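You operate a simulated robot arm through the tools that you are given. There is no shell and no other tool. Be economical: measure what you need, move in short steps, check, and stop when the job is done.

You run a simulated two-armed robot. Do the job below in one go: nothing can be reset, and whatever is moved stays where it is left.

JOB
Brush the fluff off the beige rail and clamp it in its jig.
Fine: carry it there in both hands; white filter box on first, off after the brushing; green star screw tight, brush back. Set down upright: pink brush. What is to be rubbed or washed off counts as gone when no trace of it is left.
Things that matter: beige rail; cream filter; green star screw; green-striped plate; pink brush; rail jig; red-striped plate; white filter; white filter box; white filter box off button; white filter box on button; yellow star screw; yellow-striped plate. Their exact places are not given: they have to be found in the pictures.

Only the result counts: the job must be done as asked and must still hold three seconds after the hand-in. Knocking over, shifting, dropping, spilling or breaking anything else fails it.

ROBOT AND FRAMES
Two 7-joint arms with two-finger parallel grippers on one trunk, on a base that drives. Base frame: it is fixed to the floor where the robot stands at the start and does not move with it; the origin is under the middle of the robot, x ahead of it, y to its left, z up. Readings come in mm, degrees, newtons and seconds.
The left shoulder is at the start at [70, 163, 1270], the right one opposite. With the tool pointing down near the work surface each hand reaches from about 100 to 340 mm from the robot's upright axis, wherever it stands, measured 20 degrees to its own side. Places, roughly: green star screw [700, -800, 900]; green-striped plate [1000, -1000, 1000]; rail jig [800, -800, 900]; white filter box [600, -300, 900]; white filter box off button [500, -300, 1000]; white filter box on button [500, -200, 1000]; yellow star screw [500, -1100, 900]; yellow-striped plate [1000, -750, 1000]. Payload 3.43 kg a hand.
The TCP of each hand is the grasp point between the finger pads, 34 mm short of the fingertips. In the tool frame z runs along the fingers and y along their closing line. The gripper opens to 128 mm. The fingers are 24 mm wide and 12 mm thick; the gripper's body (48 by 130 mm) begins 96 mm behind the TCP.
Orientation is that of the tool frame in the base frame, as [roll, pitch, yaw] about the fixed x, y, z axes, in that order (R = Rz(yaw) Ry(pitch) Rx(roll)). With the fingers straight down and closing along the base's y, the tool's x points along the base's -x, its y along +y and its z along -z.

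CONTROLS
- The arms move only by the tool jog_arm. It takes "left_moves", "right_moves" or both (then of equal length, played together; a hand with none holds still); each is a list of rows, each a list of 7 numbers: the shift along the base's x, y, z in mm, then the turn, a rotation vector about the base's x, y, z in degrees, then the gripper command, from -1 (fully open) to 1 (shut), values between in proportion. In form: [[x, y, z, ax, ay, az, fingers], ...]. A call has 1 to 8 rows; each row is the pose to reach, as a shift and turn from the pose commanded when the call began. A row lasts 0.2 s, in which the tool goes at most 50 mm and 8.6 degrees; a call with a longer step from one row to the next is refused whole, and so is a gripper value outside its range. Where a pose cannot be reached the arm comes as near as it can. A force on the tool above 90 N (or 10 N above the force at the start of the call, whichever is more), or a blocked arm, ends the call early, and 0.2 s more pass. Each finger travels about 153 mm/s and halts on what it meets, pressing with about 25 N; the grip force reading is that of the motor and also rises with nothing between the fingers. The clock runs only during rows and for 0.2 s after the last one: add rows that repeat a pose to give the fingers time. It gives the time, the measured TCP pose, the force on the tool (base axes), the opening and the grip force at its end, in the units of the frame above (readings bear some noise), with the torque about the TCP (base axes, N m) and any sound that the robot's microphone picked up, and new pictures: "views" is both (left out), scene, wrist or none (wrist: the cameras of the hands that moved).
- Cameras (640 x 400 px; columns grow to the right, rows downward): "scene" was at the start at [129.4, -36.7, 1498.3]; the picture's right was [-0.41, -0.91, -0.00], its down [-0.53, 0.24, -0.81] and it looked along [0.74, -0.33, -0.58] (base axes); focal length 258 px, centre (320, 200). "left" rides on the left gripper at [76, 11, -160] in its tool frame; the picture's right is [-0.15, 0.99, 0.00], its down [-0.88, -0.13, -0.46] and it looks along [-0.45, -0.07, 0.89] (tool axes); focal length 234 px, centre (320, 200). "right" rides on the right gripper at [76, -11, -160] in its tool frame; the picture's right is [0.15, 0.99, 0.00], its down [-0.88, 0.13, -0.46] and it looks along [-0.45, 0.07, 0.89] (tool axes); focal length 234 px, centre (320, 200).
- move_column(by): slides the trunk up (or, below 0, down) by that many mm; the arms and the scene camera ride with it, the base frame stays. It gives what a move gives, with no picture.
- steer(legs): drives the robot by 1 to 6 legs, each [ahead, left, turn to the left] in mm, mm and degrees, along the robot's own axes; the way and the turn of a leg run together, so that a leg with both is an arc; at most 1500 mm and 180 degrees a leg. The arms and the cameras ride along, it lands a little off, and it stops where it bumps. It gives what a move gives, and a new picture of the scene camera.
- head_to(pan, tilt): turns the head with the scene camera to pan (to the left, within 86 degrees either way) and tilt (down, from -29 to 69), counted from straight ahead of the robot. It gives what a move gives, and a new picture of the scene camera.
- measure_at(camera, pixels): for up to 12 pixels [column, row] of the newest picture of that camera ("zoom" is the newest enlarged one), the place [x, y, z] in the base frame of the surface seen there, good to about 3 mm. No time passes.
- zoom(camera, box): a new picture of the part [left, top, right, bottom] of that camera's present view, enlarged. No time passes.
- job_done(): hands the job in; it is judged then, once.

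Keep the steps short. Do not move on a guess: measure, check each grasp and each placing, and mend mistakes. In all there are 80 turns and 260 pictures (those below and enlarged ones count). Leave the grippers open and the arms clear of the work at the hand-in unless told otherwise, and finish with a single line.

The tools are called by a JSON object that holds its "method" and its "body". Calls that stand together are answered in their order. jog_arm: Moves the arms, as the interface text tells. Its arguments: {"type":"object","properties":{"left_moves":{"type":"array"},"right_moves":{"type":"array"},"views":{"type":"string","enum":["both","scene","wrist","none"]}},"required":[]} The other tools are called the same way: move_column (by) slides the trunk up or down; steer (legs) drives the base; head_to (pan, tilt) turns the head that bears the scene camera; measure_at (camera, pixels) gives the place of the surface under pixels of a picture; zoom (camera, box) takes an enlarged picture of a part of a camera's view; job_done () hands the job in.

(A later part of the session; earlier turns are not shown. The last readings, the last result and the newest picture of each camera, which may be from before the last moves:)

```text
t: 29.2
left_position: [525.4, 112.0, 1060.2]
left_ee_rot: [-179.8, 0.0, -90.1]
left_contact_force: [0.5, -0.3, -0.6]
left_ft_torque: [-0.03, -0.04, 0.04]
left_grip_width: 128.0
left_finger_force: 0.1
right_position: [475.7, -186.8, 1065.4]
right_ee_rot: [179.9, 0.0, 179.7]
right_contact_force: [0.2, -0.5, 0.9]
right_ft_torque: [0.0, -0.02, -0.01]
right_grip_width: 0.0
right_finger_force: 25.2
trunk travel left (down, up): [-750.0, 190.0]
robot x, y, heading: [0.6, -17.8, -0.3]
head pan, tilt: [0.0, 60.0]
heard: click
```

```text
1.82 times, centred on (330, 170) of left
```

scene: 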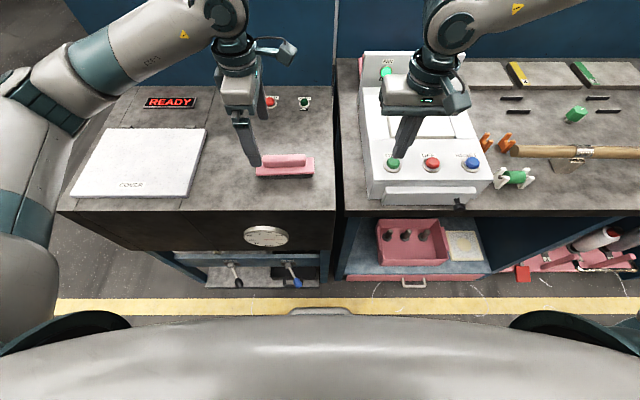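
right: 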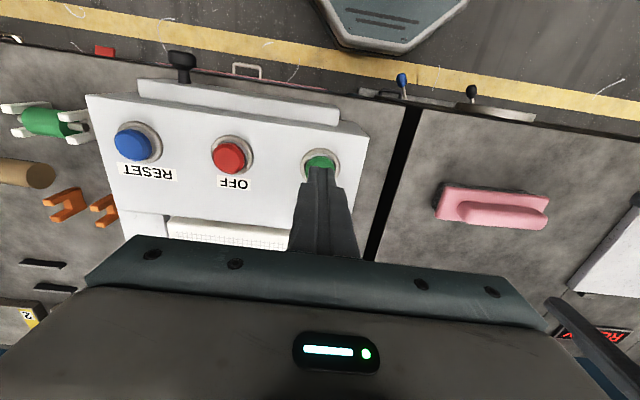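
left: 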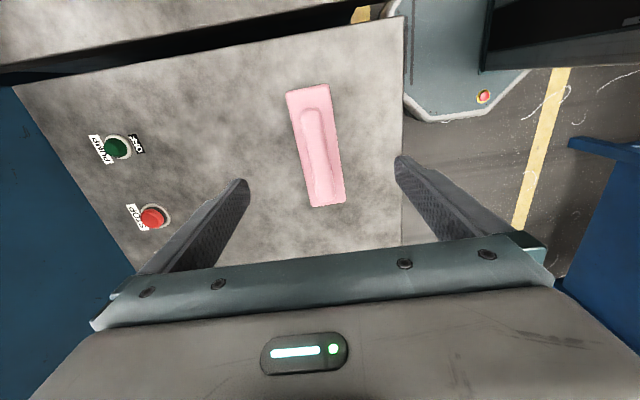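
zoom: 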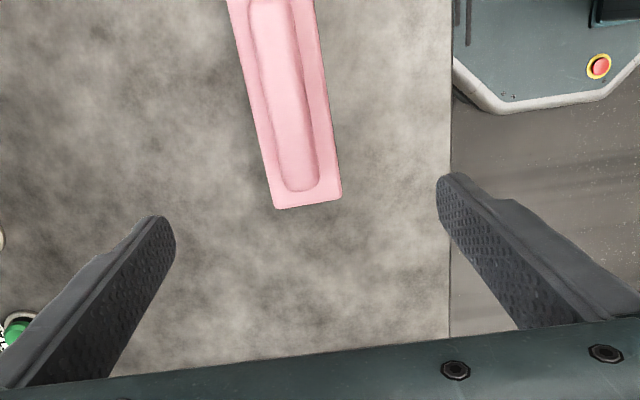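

A step was over 50 mm; redo with smaller ones.

{"method": "jog_arm", "body": {"left_moves": [[0, -23, 0, 0, 0, 0, -1], [0, -46, 0, 0, 0, 0, -1], [0, -46, -20, 0, 0, 0, -1], [0, -46, -40, 0, 0, 0, -1], [0, -46, -40, 0, 0, 0, -1], [0, -46, -40, 0, 0, 0, -1]], "right_moves": [[0, 0, 45, 0, 0, 0, 1], [0, 0, 90, 0, 0, 0, 1], [-5, -35, 115, 0, 0, 0, 1], [-10, -70, 140, 0, 0, 0, 1], [-20, -115, 150, 0, 0, 0, 0], [-30, -160, 150, 0, 0, 0, -1]], "views": "both"}}

{"method": "zoom", "body": {"camera": "scene", "box": [330, 40, 500, 210]}}

{"method": "zoom", "body": {"camera": "left", "box": [220, 60, 440, 280]}}

```text
t: 30.6
left_position: [522.7, 64.9, 1019.5]
left_ee_rot: [-179.9, 0.0, -90.1]
left_contact_force: [0.0, 0.4, 0.3]
left_ft_torque: [0.05, 0.0, -0.01]
left_grip_width: 128.1
left_finger_force: 0.0
right_position: [447.2, -350.9, 1217.1]
right_ee_rot: [179.8, -0.1, 179.9]
right_contact_force: [-0.4, -0.2, 0.0]
right_ft_torque: [0.03, -0.01, -0.01]
right_grip_width: 128.2
right_finger_force: 0.0
trunk travel left (down, up): [-750.0, 190.0]
robot x, y, heading: [1.5, -17.6, -0.1]
head pan, tilt: [0.0, 60.0]
```

scene: 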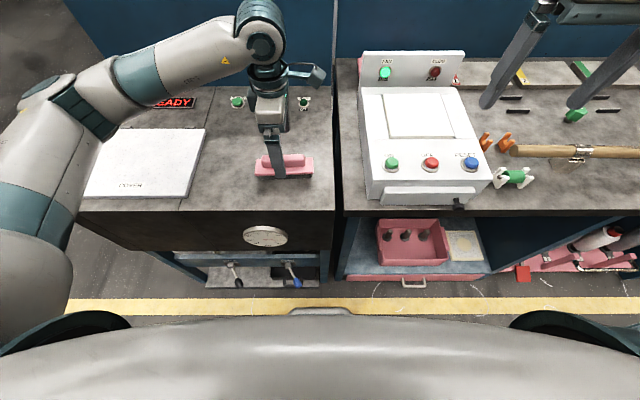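
right: 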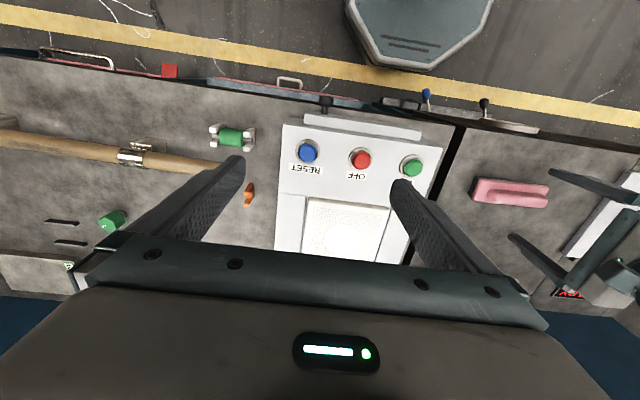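
left: 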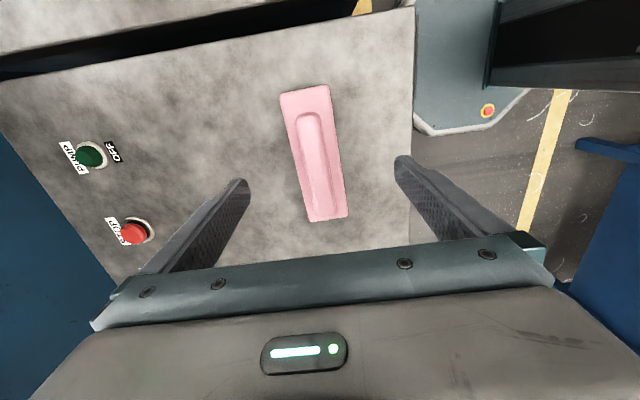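

```text
2.35 times, centred on (415, 125) of scene
```

zoom: 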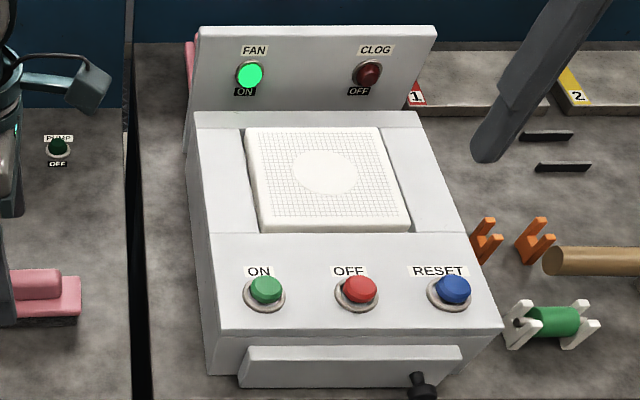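

```text
1.82 times, centred on (330, 170) of left
```

zoom: 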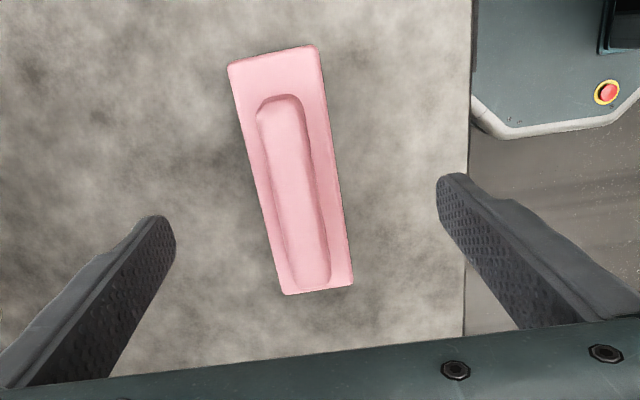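

FAN on, CLOG off. Left hand: lower to z≈974 (tips ~940, just above brush base top 935) and close on the handle.

{"method": "jog_arm", "body": {"left_moves": [[1, 1, -15, 0, 0, 0, -1], [1, 1, -30, 0, 0, 0, -1], [1, 1, -45, 0, 0, 0, -1], [1, 1, -45, 0, 0, 0, 0.2], [1, 1, -45, 0, 0, 0, 1], [1, 1, -45, 0, 0, 0, 1], [1, 1, -45, 0, 0, 0, 1], [1, 1, -45, 0, 0, 0, 1]], "views": "wrist"}}

{"method": "zoom", "body": {"camera": "left", "box": [220, 60, 440, 280]}}

```text
t: 32.4
left_position: [525.8, 68.1, 974.6]
left_ee_rot: [-180.0, 0.1, -90.1]
left_contact_force: [0.7, 0.2, 0.7]
left_ft_torque: [-0.1, 0.02, -0.03]
left_grip_width: 23.6
left_finger_force: 25.2
right_position: [448.7, -348.4, 1217.2]
right_ee_rot: [179.9, 0.1, 179.8]
right_contact_force: [1.0, 0.7, 0.6]
right_ft_torque: [-0.03, 0.0, -0.03]
right_grip_width: 128.2
right_finger_force: 0.0
trunk travel left (down, up): [-750.0, 190.0]
robot x, y, heading: [2.0, -20.9, -0.3]
head pan, tilt: [0.0, 60.0]
```

left: 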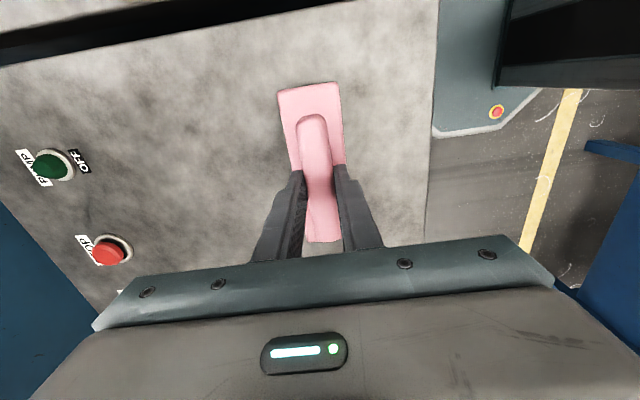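

```text
1.82 times, centred on (330, 170) of left
```

zoom: 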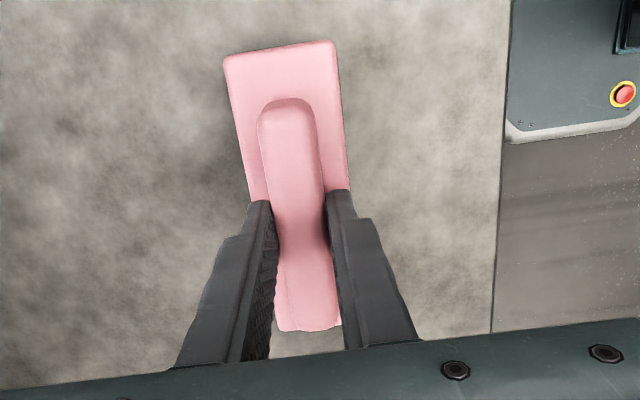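

Brush gripped (width 23.6; bristle bottom = TCP − 72.6 mm). Lift it clear and drive right toward the rail.

{"method": "jog_arm", "body": {"left_moves": [[0, 0, 30, 0, 0, 0, 1], [0, 0, 70, 0, 0, 0, 1], [0, 0, 115, 0, 0, 0, 1], [0, 0, 160, 0, 0, 0, 1], [0, 0, 160, 0, 0, 0, 1]], "views": "wrist"}}

{"method": "steer", "body": {"legs": [[0, -790, 0]]}}

{"method": "zoom", "body": {"camera": "left", "box": [0, 0, 640, 400]}}

{"method": "zoom", "body": {"camera": "scene", "box": [160, 80, 480, 260]}}

```text
t: 33.6
left_position: [527.4, 69.3, 1136.3]
left_ee_rot: [180.0, 0.0, -90.1]
left_contact_force: [0.3, 0.0, -1.3]
left_ft_torque: [-0.02, 0.02, 0.0]
left_grip_width: 23.7
left_finger_force: 25.0
right_position: [449.5, -349.0, 1217.3]
right_ee_rot: [179.9, 0.0, 179.8]
right_contact_force: [-0.1, 0.2, -0.1]
right_ft_torque: [0.0, 0.01, 0.01]
right_grip_width: 127.8
right_finger_force: 0.1
trunk travel left (down, up): [-750.0, 190.0]
robot x, y, heading: [1.3, -17.5, -0.2]
head pan, tilt: [0.0, 60.0]
```

left: 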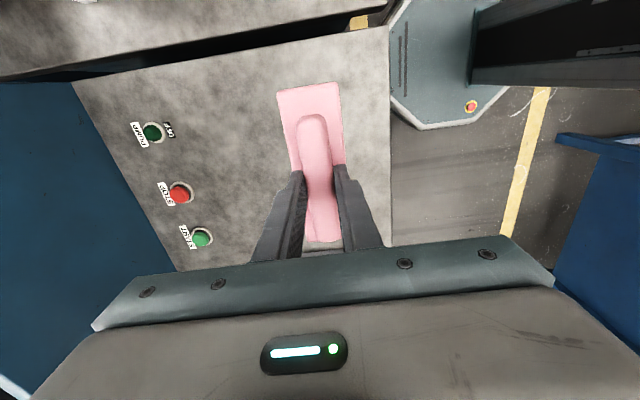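

```text
t: 37.8
left_position: [528.2, -705.0, 1136.3]
left_ee_rot: [179.9, 0.0, -89.9]
left_contact_force: [-0.4, 0.7, -2.2]
left_ft_torque: [-0.04, -0.01, 0.02]
left_grip_width: 23.5
left_finger_force: 25.5
right_position: [448.1, -1123.1, 1218.1]
right_ee_rot: [179.8, 0.0, 180.0]
right_contact_force: [-0.3, 0.1, 0.5]
right_ft_torque: [-0.01, 0.0, 0.01]
right_grip_width: 128.1
right_finger_force: 0.0
trunk travel left (down, up): [-750.0, 190.0]
robot x, y, heading: [-1.6, -796.5, 0.4]
head pan, tilt: [0.0, 60.0]
```

scene: 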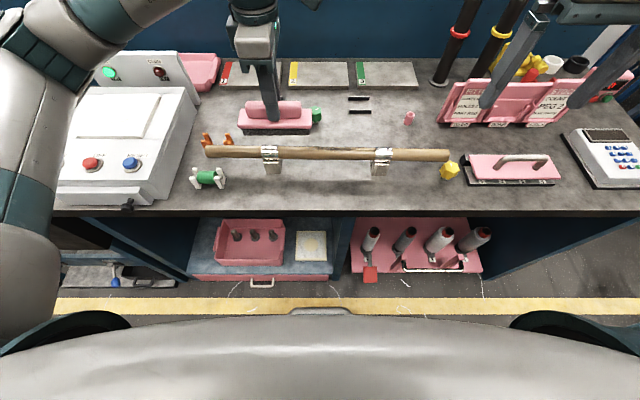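

```text
1.00 times, centred on (320, 200) of left (not enlarged: the box is as wide or as high as the picture)
```

zoom: 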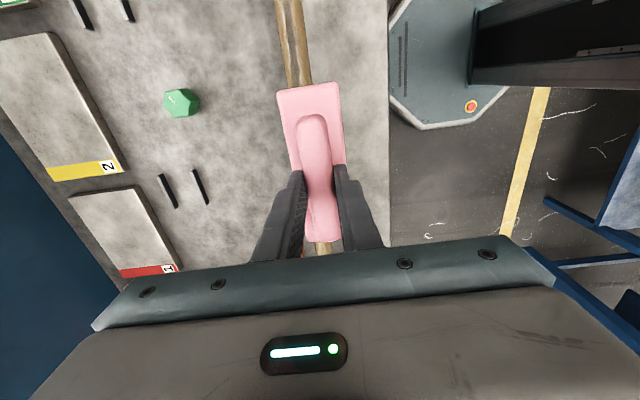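

```text
2.00 times, centred on (320, 170) of scene
```

zoom: 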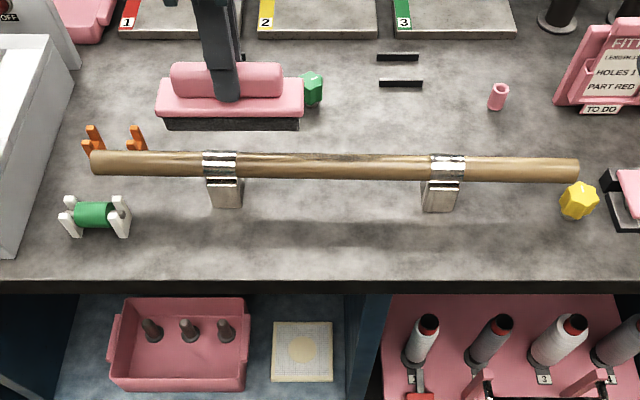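

{"method": "zoom", "body": {"camera": "scene", "box": [200, 135, 330, 185]}}

{"method": "zoom", "body": {"camera": "scene", "box": [320, 135, 460, 185]}}

{"method": "zoom", "body": {"camera": "left", "box": [240, 0, 360, 100]}}

{"method": "measure_at", "body": {"camera": "scene", "pixels": [[209, 151], [264, 152], [277, 152], [325, 153], [374, 155], [388, 155], [447, 155], [330, 148], [330, 158], [350, 151], [300, 151]]}}

```text
4.92 times, centred on (265, 160) of scene
```

zoom: 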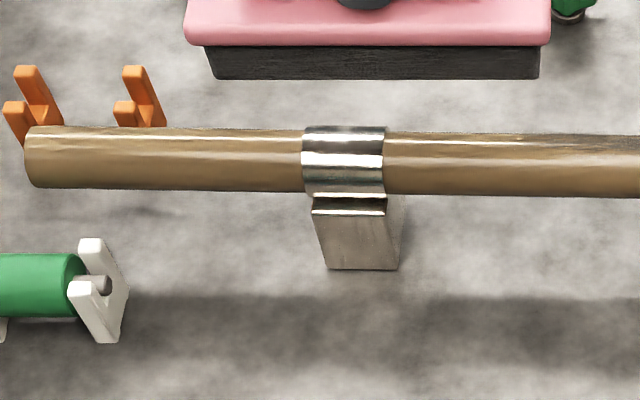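

```text
4.57 times, centred on (390, 160) of scene
```

zoom: 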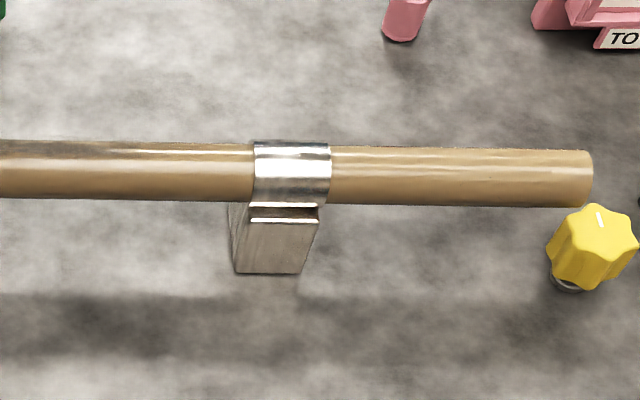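

```text
4.00 times, centred on (300, 50) of left
```

zoom: 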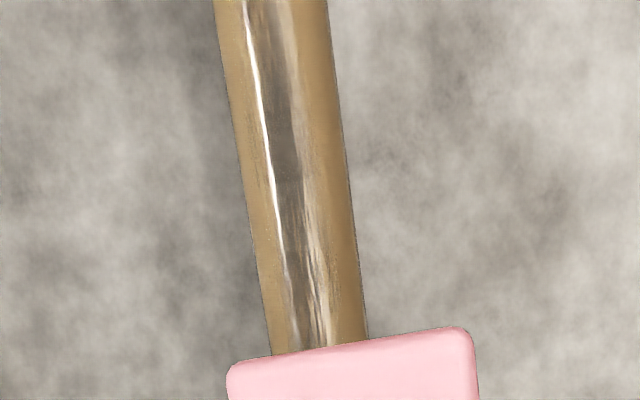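

```text
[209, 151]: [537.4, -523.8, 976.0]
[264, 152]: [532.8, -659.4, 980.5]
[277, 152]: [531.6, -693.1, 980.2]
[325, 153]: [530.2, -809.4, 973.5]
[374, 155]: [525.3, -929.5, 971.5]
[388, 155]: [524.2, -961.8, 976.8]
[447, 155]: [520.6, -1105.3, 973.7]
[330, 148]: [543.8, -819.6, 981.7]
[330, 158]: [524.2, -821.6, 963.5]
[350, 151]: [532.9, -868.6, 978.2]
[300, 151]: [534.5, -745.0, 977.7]
```

The rail seems to be a wooden bar with two metal feet standing loose on the bench; the feet probably go between the black slat pairs. Measure bar profile and feet.

{"method": "measure_at", "body": {"camera": "left", "pixels": [[289, 40], [294, 40], [299, 40], [304, 40], [284, 40], [292, 70], [300, 70], [308, 70], [286, 10], [293, 10], [300, 10]]}}

{"method": "measure_at", "body": {"camera": "scene", "pixels": [[264, 165], [279, 165], [268, 178], [280, 178], [263, 159], [275, 188], [371, 165], [386, 165], [373, 188], [375, 178], [386, 178], [270, 189]]}}

{"method": "jog_arm", "body": {"right_moves": [[12, 15, -10, 0, 0, -8.4, -1], [24, 30, -20, 0, 0, -16.8, -1], [36, 45, -30, 0, 0, -25.2, -1], [48, 60, -40, 0, 0, -33.6, -1], [60, 75, -50, 0, 0, -42, -1], [74, 88, -50, 0, 0, -50.4, -1], [74, 88, -50, 0, 0, -58.8, -1], [74, 88, -50, 0, 0, -67, -1]], "views": "none"}}

{"method": "jog_arm", "body": {"right_moves": [[0, 0, 0, 0, 0, -8, -1], [0, 0, 0, 0, 0, -16, -1], [0, 0, 0, 0, 0, -22.8, -1], [0, 0, 0, 0, 0, -22.8, -1]], "views": "both"}}

```text
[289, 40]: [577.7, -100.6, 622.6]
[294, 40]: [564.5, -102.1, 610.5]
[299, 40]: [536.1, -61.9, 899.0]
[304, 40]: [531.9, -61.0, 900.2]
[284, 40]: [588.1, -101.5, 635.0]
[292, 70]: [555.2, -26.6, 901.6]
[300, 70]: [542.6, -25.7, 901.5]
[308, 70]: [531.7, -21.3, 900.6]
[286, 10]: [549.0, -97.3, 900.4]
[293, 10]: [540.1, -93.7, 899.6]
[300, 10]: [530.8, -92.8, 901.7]
```

```text
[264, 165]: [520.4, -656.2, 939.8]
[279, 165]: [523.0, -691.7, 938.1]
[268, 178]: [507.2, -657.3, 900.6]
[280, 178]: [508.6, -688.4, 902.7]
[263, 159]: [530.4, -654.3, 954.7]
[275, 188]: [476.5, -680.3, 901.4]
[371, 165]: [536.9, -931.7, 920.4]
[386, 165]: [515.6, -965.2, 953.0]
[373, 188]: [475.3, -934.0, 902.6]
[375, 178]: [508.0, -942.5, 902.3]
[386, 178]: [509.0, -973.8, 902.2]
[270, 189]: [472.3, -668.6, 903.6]
```

```text
t: 39.6
left_position: [526.0, -705.7, 1136.6]
left_ee_rot: [180.0, 0.0, -89.9]
left_contact_force: [-0.9, 0.5, -1.7]
left_ft_torque: [-0.03, 0.03, 0.01]
left_grip_width: 23.4
left_finger_force: 25.2
right_position: [523.5, -1034.4, 1168.4]
right_ee_rot: [179.9, 0.0, 112.9]
right_contact_force: [-0.3, -0.2, 0.2]
right_ft_torque: [0.01, 0.0, 0.02]
right_grip_width: 127.6
right_finger_force: 0.1
trunk travel left (down, up): [-750.0, 190.0]
robot x, y, heading: [1.3, -797.3, 0.1]
head pan, tilt: [0.0, 60.0]
```

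```text
t: 40.6
left_position: [527.5, -705.8, 1135.5]
left_ee_rot: [179.9, 0.0, -89.9]
left_contact_force: [-0.9, 0.9, -2.2]
left_ft_torque: [0.02, 0.02, 0.0]
left_grip_width: 23.5
left_finger_force: 24.8
right_position: [523.3, -1034.4, 1168.8]
right_ee_rot: [179.9, 0.0, 90.2]
right_contact_force: [0.0, -0.2, 0.2]
right_ft_torque: [0.02, 0.02, -0.02]
right_grip_width: 128.0
right_finger_force: 0.0
trunk travel left (down, up): [-750.0, 190.0]
robot x, y, heading: [0.3, -795.0, 0.2]
head pan, tilt: [0.0, 60.0]
```

scene: 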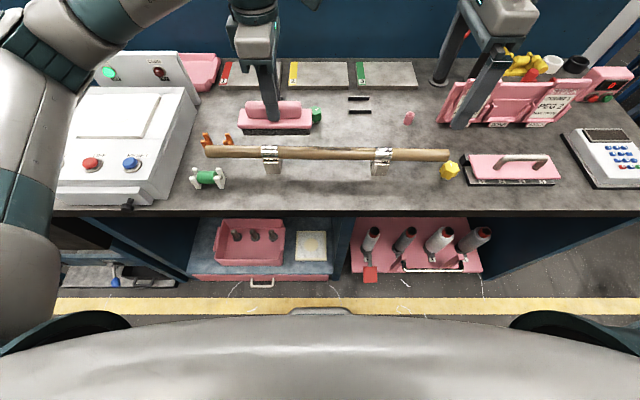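
right: 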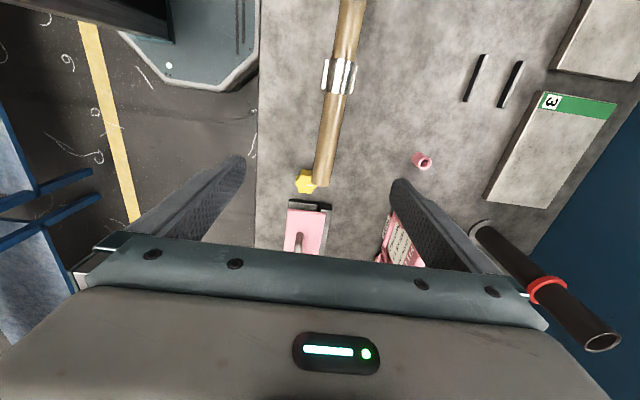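

{"method": "zoom", "body": {"camera": "right", "box": [270, 0, 420, 200]}}

{"method": "measure_at", "body": {"camera": "right", "pixels": [[316, 180], [323, 178], [329, 178], [321, 140], [329, 140], [337, 140], [327, 110], [334, 110], [341, 110], [340, 30], [348, 30], [356, 30]]}}

{"method": "measure_at", "body": {"camera": "right", "pixels": [[330, 78], [339, 78], [348, 78], [325, 70], [354, 74], [323, 92], [352, 94], [318, 186], [470, 75], [512, 78], [343, 62], [335, 92]]}}

```text
2.00 times, centred on (345, 100) of right
```

zoom: 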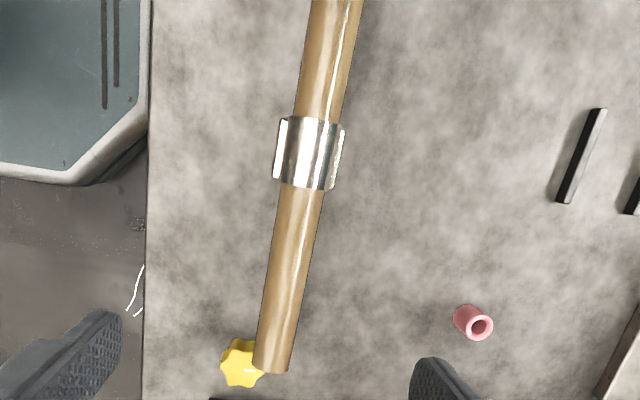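

```text
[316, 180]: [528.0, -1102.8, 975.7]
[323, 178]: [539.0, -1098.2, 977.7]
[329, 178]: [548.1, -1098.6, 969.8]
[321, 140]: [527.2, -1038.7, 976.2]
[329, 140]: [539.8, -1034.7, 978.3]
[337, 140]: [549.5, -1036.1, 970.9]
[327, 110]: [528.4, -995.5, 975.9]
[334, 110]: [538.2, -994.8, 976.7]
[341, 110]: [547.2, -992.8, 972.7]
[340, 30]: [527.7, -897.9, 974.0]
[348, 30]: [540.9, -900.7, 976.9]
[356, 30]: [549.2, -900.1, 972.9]
```

```text
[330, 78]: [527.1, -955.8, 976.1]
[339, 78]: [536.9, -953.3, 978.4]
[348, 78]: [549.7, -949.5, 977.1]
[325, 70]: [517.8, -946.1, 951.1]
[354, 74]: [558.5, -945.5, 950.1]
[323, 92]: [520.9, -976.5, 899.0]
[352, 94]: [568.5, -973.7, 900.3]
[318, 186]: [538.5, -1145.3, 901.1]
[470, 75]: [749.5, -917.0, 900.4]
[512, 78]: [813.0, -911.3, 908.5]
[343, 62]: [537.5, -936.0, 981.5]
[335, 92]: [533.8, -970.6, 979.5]
```

The bar runs along y at x≈538.5, top z≈978, standing on feet (x 520–558). I'll hold the bar's right end with the right hand (y −1034, z≈965) so it does not shift, and bring the brush above the bar's middle.

{"method": "jog_arm", "body": {"right_moves": [[15, 0, -45, 0, 0, 0, -0.3], [15, 0, -90, 0, 0, 0, -0.3], [15, 0, -130, 0, 0, 0, -0.3], [15, 0, -165, 0, 0, 0, -0.3], [15, 0, -165, 0, 0, 0, -0.3]], "left_moves": [[6, -30, 0, 0, 0, 0, 1], [11, -60, -10, 0, 0, 0, 1], [11, -90, -20, 0, 0, 0, 1], [11, -105, -40, 0, 0, 0, 1], [11, -105, -50, 0, 0, 0, 1]], "views": "both"}}

{"method": "zoom", "body": {"camera": "scene", "box": [240, 90, 460, 200]}}

{"method": "zoom", "body": {"camera": "right", "box": [220, 0, 420, 260]}}

```text
t: 41.8
left_position: [538.4, -811.6, 1086.3]
left_ee_rot: [179.9, 0.0, -90.0]
left_contact_force: [-0.2, 0.5, -0.6]
left_ft_torque: [0.01, 0.0, 0.02]
left_grip_width: 23.6
left_finger_force: 24.9
right_position: [536.4, -1034.9, 1004.8]
right_ee_rot: [179.9, 0.1, 90.2]
right_contact_force: [-0.6, -0.5, -0.6]
right_ft_torque: [0.02, 0.01, 0.03]
right_grip_width: 83.4
right_finger_force: 0.0
trunk travel left (down, up): [-750.0, 190.0]
robot x, y, heading: [1.1, -798.7, -0.0]
head pan, tilt: [0.0, 60.0]
```

scene: 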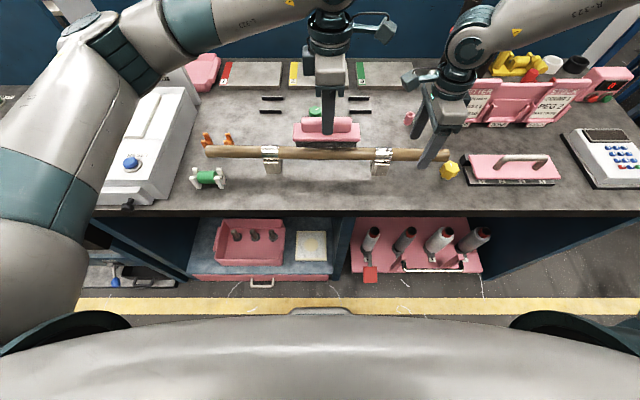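
right: 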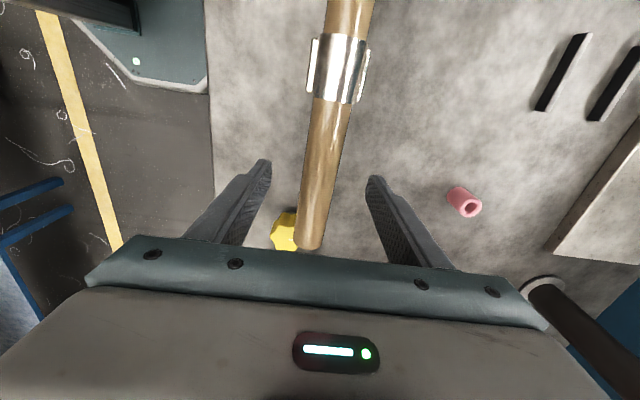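
left: 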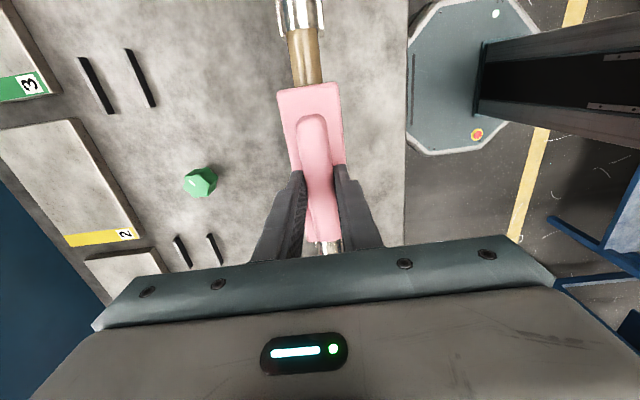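

```text
2.91 times, centred on (350, 145) of scene
```

zoom: 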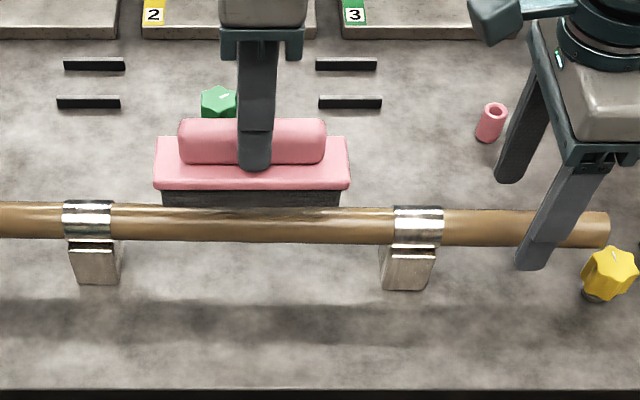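

```text
1.54 times, centred on (320, 130) of right
```

zoom: 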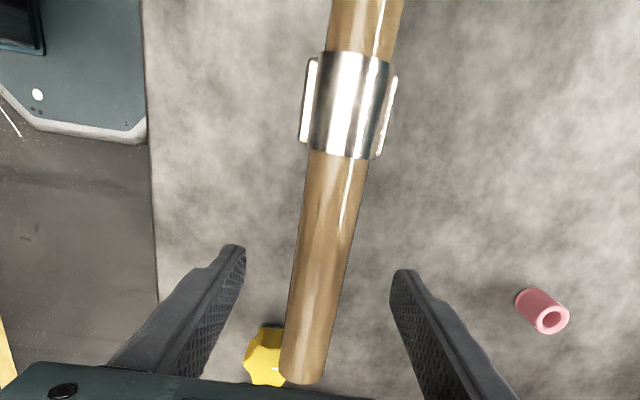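

Bar lies between the right fingers. Lower 40 mm and close gently on it.

{"method": "jog_arm", "body": {"right_moves": [[2, 0, -15, 0, 0, 0, -0.3], [2, 0, -30, 0, 0, 0, -0.3], [2, 0, -40, 0, 0, 0, -0.3], [2, 0, -40, 0, 0, 0, 0.3], [2, 0, -40, 0, 0, 0, 0.7], [2, 0, -40, 0, 0, 0, 1], [2, 0, -40, 0, 0, 0, 1]], "views": "both"}}

{"method": "zoom", "body": {"camera": "scene", "box": [240, 90, 460, 200]}}

```text
t: 43.4
left_position: [539.0, -810.1, 1085.9]
left_ee_rot: [180.0, 0.0, -90.0]
left_contact_force: [-0.8, -0.5, -1.8]
left_ft_torque: [-0.03, -0.03, -0.04]
left_grip_width: 23.4
left_finger_force: 24.8
right_position: [541.6, -1036.6, 961.6]
right_ee_rot: [180.0, 0.0, 90.2]
right_contact_force: [1.8, -0.4, -0.1]
right_ft_torque: [-0.08, 0.0, -0.58]
right_grip_width: 31.8
right_finger_force: 24.8
trunk travel left (down, up): [-750.0, 190.0]
robot x, y, heading: [-0.7, -793.5, -0.1]
head pan, tilt: [0.0, 60.0]
```

scene: 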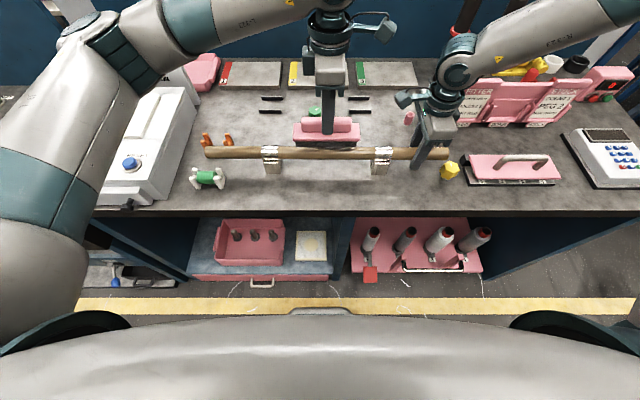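
right: 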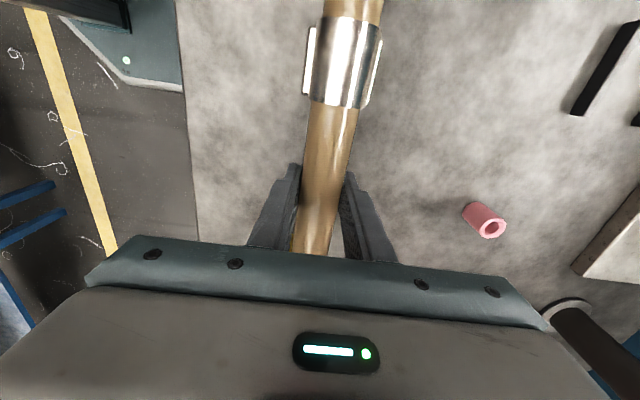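

```text
2.91 times, centred on (350, 145) of scene
```

zoom: 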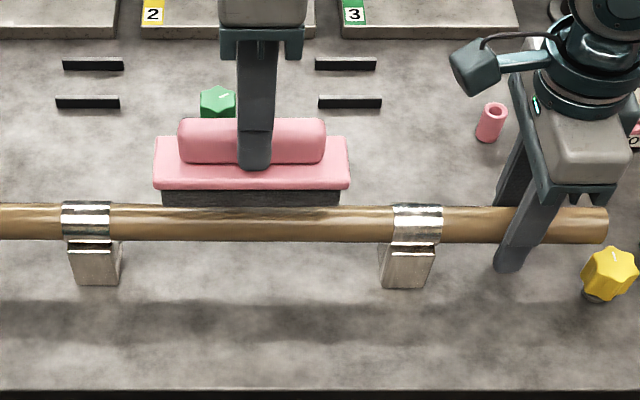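

Bar held (Ø31.8). Lower the brush gently to contact (TCP≈1048) and watch the force.

{"method": "jog_arm", "body": {"left_moves": [[1, 0, -15, 0, 0, 0, 1], [1, 0, -28, 0, 0, 0, 1], [1, 0, -34, 0, 0, 0, 1], [1, 0, -38, 0, 0, 0, 1], [1, 0, -38, 0, 0, 0, 1]], "views": "scene"}}

{"method": "zoom", "body": {"camera": "scene", "box": [240, 90, 460, 200]}}

```text
t: 44.6
left_position: [538.4, -812.5, 1048.2]
left_ee_rot: [-179.8, -0.1, -89.8]
left_contact_force: [0.6, -0.1, 24.6]
left_ft_torque: [-0.04, -0.19, -0.03]
left_grip_width: 23.6
left_finger_force: 25.1
right_position: [539.1, -1036.6, 963.3]
right_ee_rot: [-180.0, 0.0, 90.2]
right_contact_force: [1.0, 1.2, -4.8]
right_ft_torque: [-0.09, 0.08, -0.49]
right_grip_width: 32.0
right_finger_force: 24.5
trunk travel left (down, up): [-750.0, 190.0]
robot x, y, heading: [-1.4, -795.9, 0.1]
head pan, tilt: [0.0, 60.0]
```

scene: 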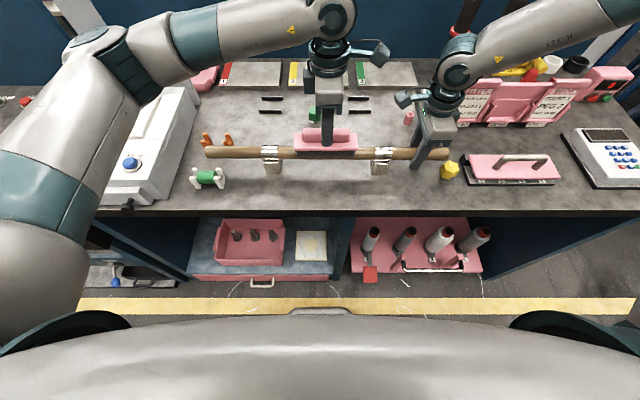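

```text
2.91 times, centred on (350, 145) of scene
```

zoom: 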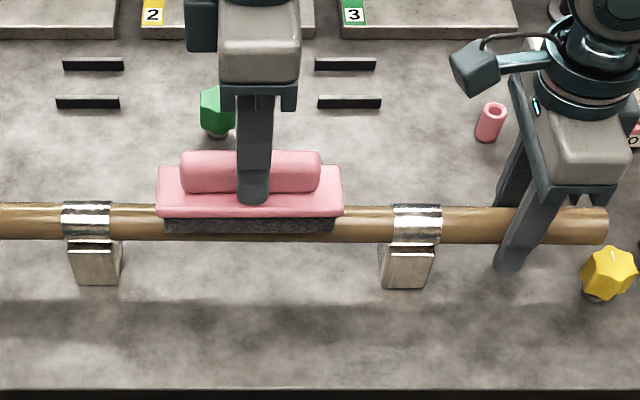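

Contact at ~25 N. Ease 1 mm and stroke along the bar ±36 mm.

{"method": "jog_arm", "body": {"left_moves": [[0, 18, 1, 0, 0, 0, 1], [0, 36, 1, 0, 0, 0, 1], [0, 10, 1, 0, 0, 0, 1], [0, -16, 1, 0, 0, 0, 1], [0, -36, 1, 0, 0, 0, 1], [0, -10, 1, 0, 0, 0, 1], [0, 16, 1, 0, 0, 0, 1], [0, 36, 1, 0, 0, 0, 1]], "views": "none"}}

{"method": "jog_arm", "body": {"left_moves": [[0, -25, 0, 0, 0, 0, 1], [0, -50, 0, 0, 0, 0, 1], [0, -72, 0, 0, 0, 0, 1], [0, -48, 0, 0, 0, 0, 1], [0, -24, 0, 0, 0, 0, 1], [0, 0, 0, 0, 0, 0, 1], [0, -20, 10, 0, 0, 0, 1], [0, -36, 50, 0, 0, 0, 1]], "views": "both"}}

{"method": "zoom", "body": {"camera": "scene", "box": [240, 90, 460, 200]}}

{"method": "zoom", "body": {"camera": "right", "box": [270, 0, 430, 100]}}

```text
t: 46.4
left_position: [540.0, -773.3, 1049.7]
left_ee_rot: [180.0, 0.0, -90.1]
left_contact_force: [-0.7, -0.7, -1.6]
left_ft_torque: [-0.01, 0.02, 0.0]
left_grip_width: 23.5
left_finger_force: 24.9
right_position: [540.5, -1035.6, 963.3]
right_ee_rot: [179.9, -0.1, 90.2]
right_contact_force: [1.5, 2.1, 0.9]
right_ft_torque: [-0.11, -0.14, -0.56]
right_grip_width: 31.6
right_finger_force: 25.1
trunk travel left (down, up): [-750.0, 190.0]
robot x, y, heading: [0.5, -794.2, -0.3]
head pan, tilt: [0.0, 60.0]
```

```text
t: 48.2
left_position: [538.9, -810.1, 1098.4]
left_ee_rot: [-179.9, 0.0, -90.0]
left_contact_force: [0.6, -0.5, -2.4]
left_ft_torque: [-0.01, -0.01, 0.02]
left_grip_width: 23.5
left_finger_force: 25.2
right_position: [540.3, -1037.0, 961.7]
right_ee_rot: [179.9, 0.0, 90.2]
right_contact_force: [0.1, -1.0, -0.1]
right_ft_torque: [0.61, 0.21, -0.17]
right_grip_width: 31.9
right_finger_force: 24.8
trunk travel left (down, up): [-750.0, 190.0]
robot x, y, heading: [-0.8, -794.8, -0.1]
head pan, tilt: [0.0, 60.0]
```

scene: 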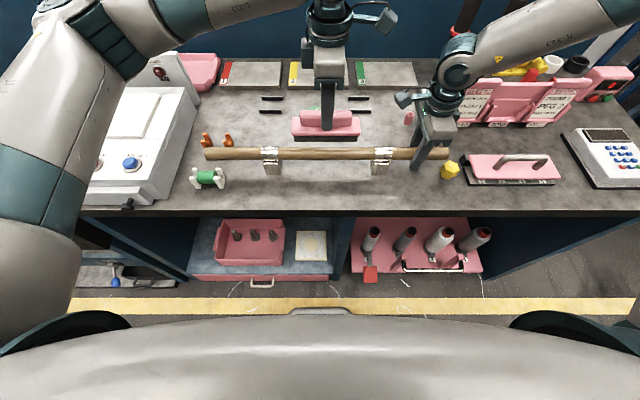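
left: 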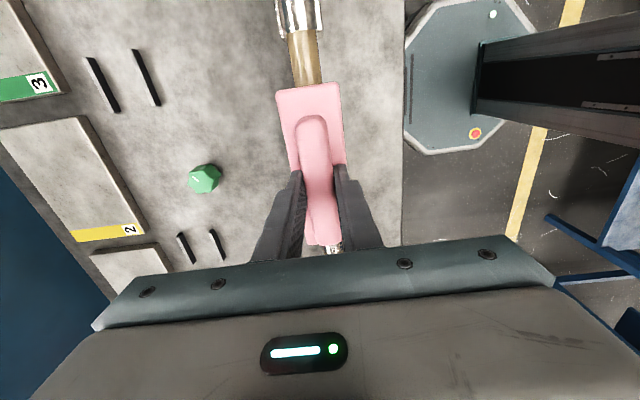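

```text
2.91 times, centred on (350, 145) of scene
```

zoom: 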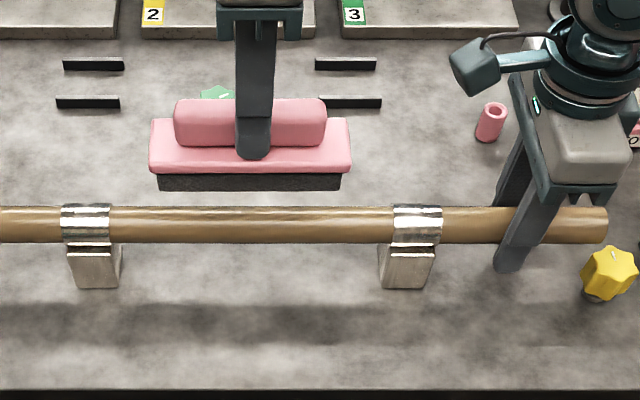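

```text
4.00 times, centred on (350, 50) of right
```

zoom: 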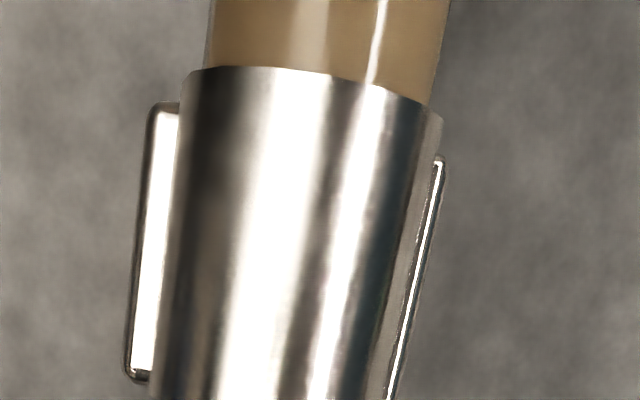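

The streak looks gone from above. Move the brush away up-left and inspect the whole bar with the left camera.

{"method": "jog_arm", "body": {"left_moves": [[0, 30, 20, 0, 0, 0, 1], [0, 70, 40, 0, 0, 0, 1], [0, 110, 50, 0, 0, 0, 1], [0, 150, 50, 0, 0, 0, 1], [0, 190, 50, 0, 0, 0, 1], [0, 190, 50, 0, 0, 0, 1]], "views": "both"}}

{"method": "zoom", "body": {"camera": "left", "box": [220, 0, 380, 100]}}

{"method": "zoom", "body": {"camera": "scene", "box": [200, 135, 330, 185]}}

{"method": "zoom", "body": {"camera": "scene", "box": [300, 135, 430, 185]}}

```text
t: 49.6
left_position: [537.8, -621.9, 1147.1]
left_ee_rot: [180.0, 0.1, -89.9]
left_contact_force: [1.0, 0.4, -2.1]
left_ft_torque: [0.0, 0.0, 0.0]
left_grip_width: 23.5
left_finger_force: 25.0
right_position: [540.0, -1035.0, 963.0]
right_ee_rot: [180.0, 0.0, 90.3]
right_contact_force: [-0.3, -0.1, 0.5]
right_ft_torque: [0.04, 0.21, -0.08]
right_grip_width: 31.8
right_finger_force: 24.7
trunk travel left (down, up): [-750.0, 190.0]
robot x, y, heading: [-1.6, -796.6, -0.3]
head pan, tilt: [0.0, 60.0]
```

scene: 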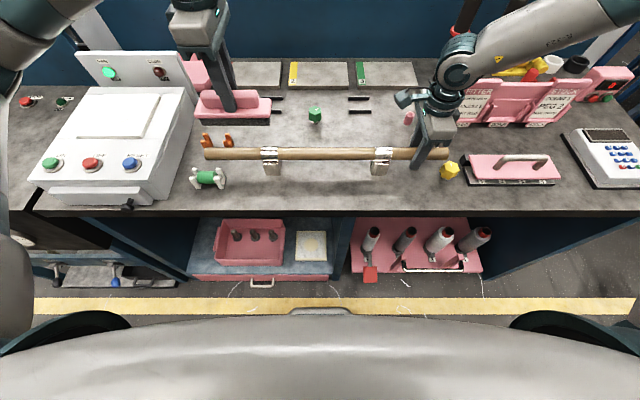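
left: 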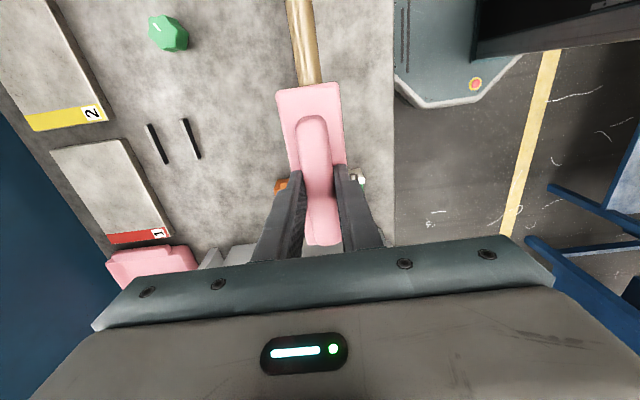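

```text
4.00 times, centred on (300, 50) of left
```

zoom: 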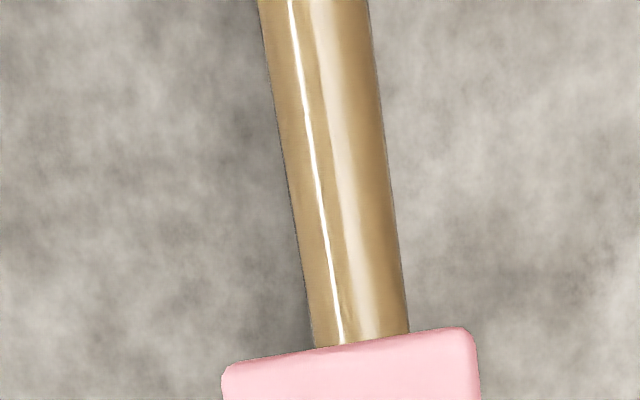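

```text
4.92 times, centred on (265, 160) of scene
```

zoom: 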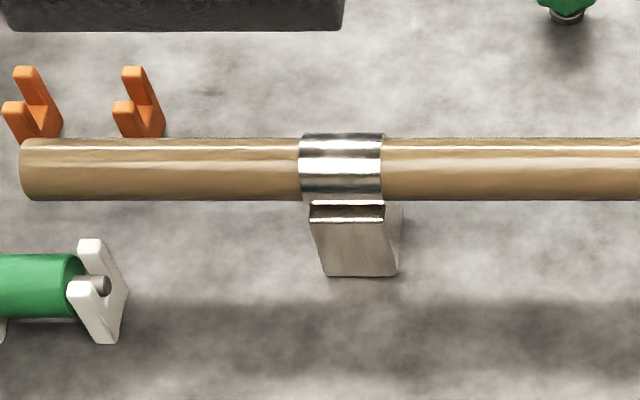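

```text
4.92 times, centred on (365, 160) of scene
```

zoom: 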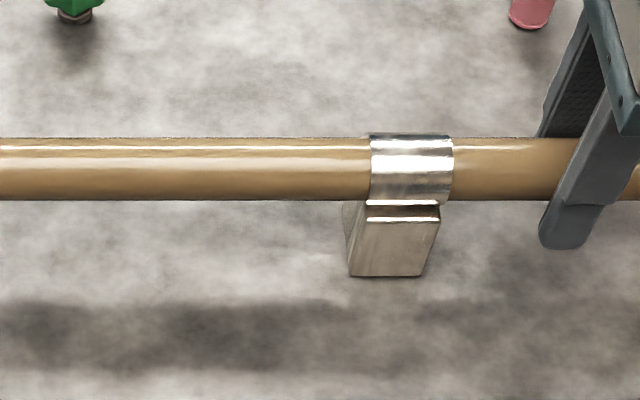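

Looks clean, though I want a better look near the left band where a faint mark shows. Move the brush further left/forward out of the way, and release the right hand.

{"method": "jog_arm", "body": {"left_moves": [[-20, 40, 0, 0, 0, 0, 1], [-40, 60, 20, 0, 0, 0, 1], [-60, 60, 30, 0, 0, 0, 1], [-60, 60, 30, 0, 0, 0, 1], [-60, 60, 30, 0, 0, 0, 1], [-60, 60, 30, 0, 0, 0, 1]], "right_moves": [[0, 0, 0, 0, 0, 0, 0.3], [0, 0, 0, 0, 0, 0, -0.2], [0, 0, 0, 0, 0, 0, -0.2], [0, 0, 45, 0, 0, 0, -0.2], [0, 0, 90, 0, 0, 0, -0.2], [0, 0, 135, 0, 0, 0, -0.2]], "views": "both"}}

{"method": "zoom", "body": {"camera": "left", "box": [220, 0, 380, 100]}}

{"method": "zoom", "body": {"camera": "right", "box": [270, 0, 430, 100]}}

```text
t: 51.0
left_position: [477.0, -559.8, 1178.3]
left_ee_rot: [-179.9, 0.0, -89.8]
left_contact_force: [0.3, -0.4, -1.6]
left_ft_torque: [-0.01, 0.0, 0.01]
left_grip_width: 23.7
left_finger_force: 25.6
right_position: [535.2, -1034.6, 1100.7]
right_ee_rot: [179.9, 0.0, 90.2]
right_contact_force: [0.0, 0.2, 0.6]
right_ft_torque: [0.03, -0.03, 0.01]
right_grip_width: 77.0
right_finger_force: 0.0
trunk travel left (down, up): [-750.0, 190.0]
robot x, y, heading: [0.6, -797.7, -0.1]
head pan, tilt: [0.0, 60.0]
```

scene: 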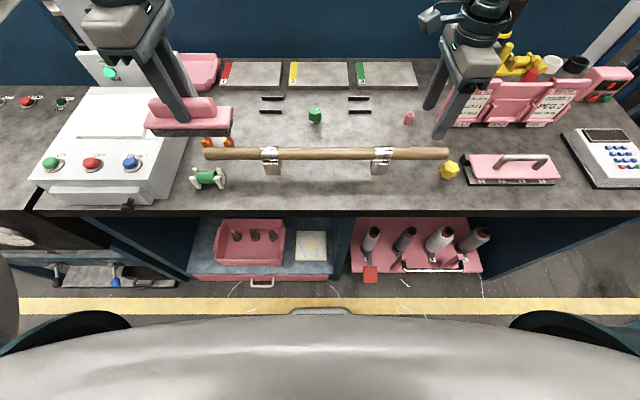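
right: 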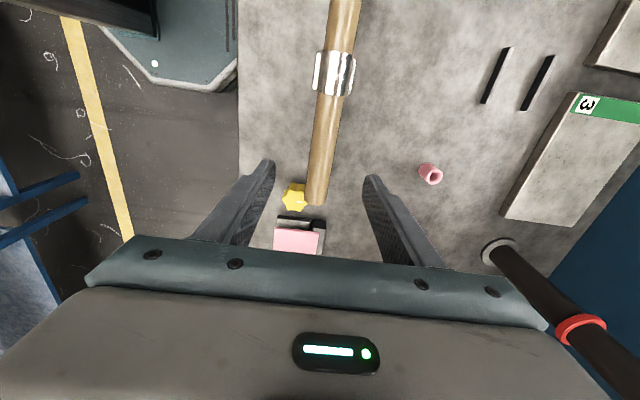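
left: 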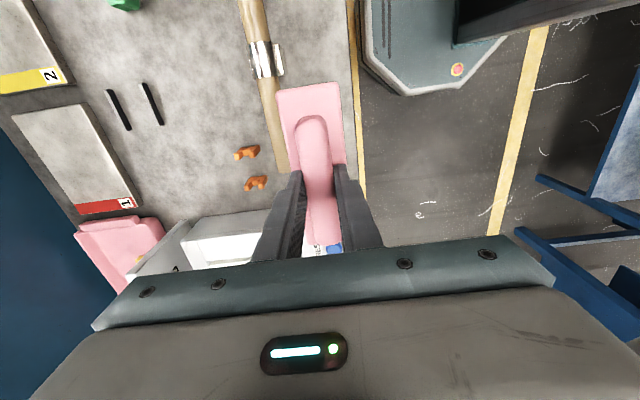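

```text
4.00 times, centred on (300, 50) of left
```

zoom: 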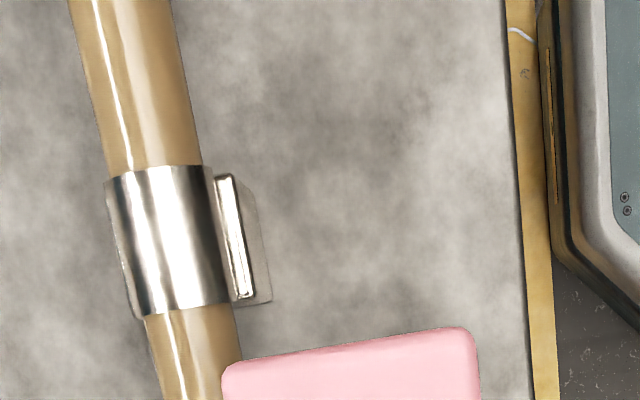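

```text
4.00 times, centred on (350, 50) of right
```

zoom: 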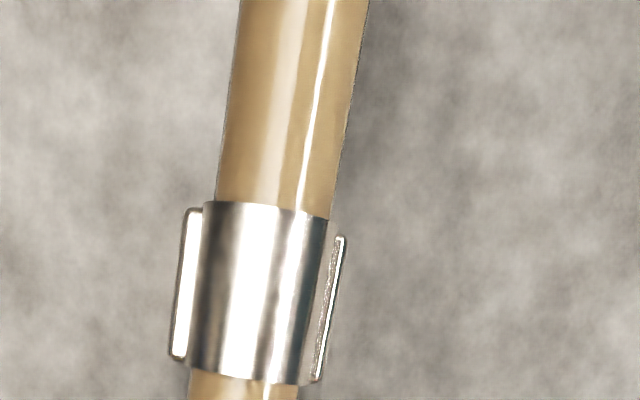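

Bar is clean. Now prepare arms for returning: left to robot-relative (526, 87), right raised and closed over x=477 for pressing OFF; then drive left.

{"method": "jog_arm", "body": {"left_moves": [[10, -30, 0, 0, 0, 0, 1], [20, -60, 0, 0, 0, 0, 1], [30, -90, 0, 0, 0, 0, 1], [40, -120, 0, 0, 0, 0, 1], [49, -150, 0, 0, 0, 0, 1]], "right_moves": [[0, 0, 40, 0, 0, 0, 0], [-15, 0, 80, 0, 0, 0, 1], [-30, 0, 100, 0, 0, 0, 1], [-45, 0, 100, 0, 0, 0, 1], [-58, 0, 100, 0, 0, 0, 1]], "views": "none"}}

{"method": "steer", "body": {"legs": [[0, 777, 0]]}}

{"method": "measure_at", "body": {"camera": "scene", "pixels": [[430, 158], [433, 163], [390, 162]]}}

```text
t: 52.2
left_position: [528.5, -712.3, 1179.4]
left_ee_rot: [-179.9, 0.1, -89.9]
left_contact_force: [0.2, 0.3, -1.5]
left_ft_torque: [0.03, -0.01, -0.02]
left_grip_width: 23.6
left_finger_force: 24.9
right_position: [479.1, -1036.5, 1196.3]
right_ee_rot: [-180.0, 0.0, 90.3]
right_contact_force: [-0.4, -0.5, -0.4]
right_ft_torque: [0.02, -0.02, 0.01]
right_grip_width: 0.0
right_finger_force: 25.2
trunk travel left (down, up): [-750.0, 190.0]
robot x, y, heading: [0.5, -793.6, 0.2]
head pan, tilt: [0.0, 60.0]
```

```text
t: 56.3
left_position: [526.6, 55.3, 1179.2]
left_ee_rot: [179.9, 0.0, -89.9]
left_contact_force: [-0.3, 0.7, -1.4]
left_ft_torque: [-0.01, 0.01, -0.03]
left_grip_width: 23.2
left_finger_force: 25.2
right_position: [479.5, -268.6, 1196.9]
right_ee_rot: [179.9, 0.0, 90.3]
right_contact_force: [0.3, 0.9, 0.4]
right_ft_torque: [0.03, -0.02, -0.01]
right_grip_width: 0.1
right_finger_force: 25.1
trunk travel left (down, up): [-750.0, 190.0]
robot x, y, heading: [-2.1, -28.5, 0.3]
head pan, tilt: [0.0, 60.0]
```

scene: 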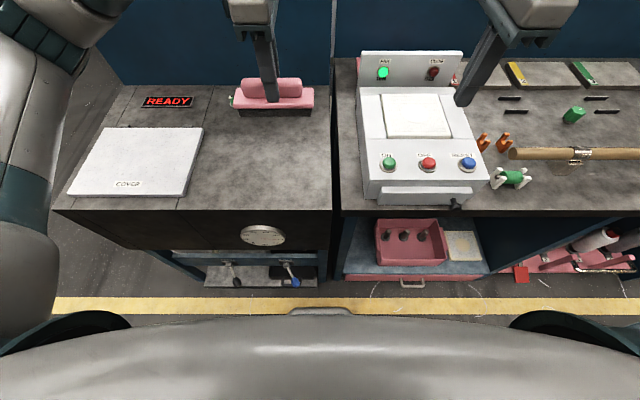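

```text
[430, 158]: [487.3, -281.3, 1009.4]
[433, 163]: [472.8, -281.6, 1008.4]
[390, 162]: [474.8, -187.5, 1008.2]
```

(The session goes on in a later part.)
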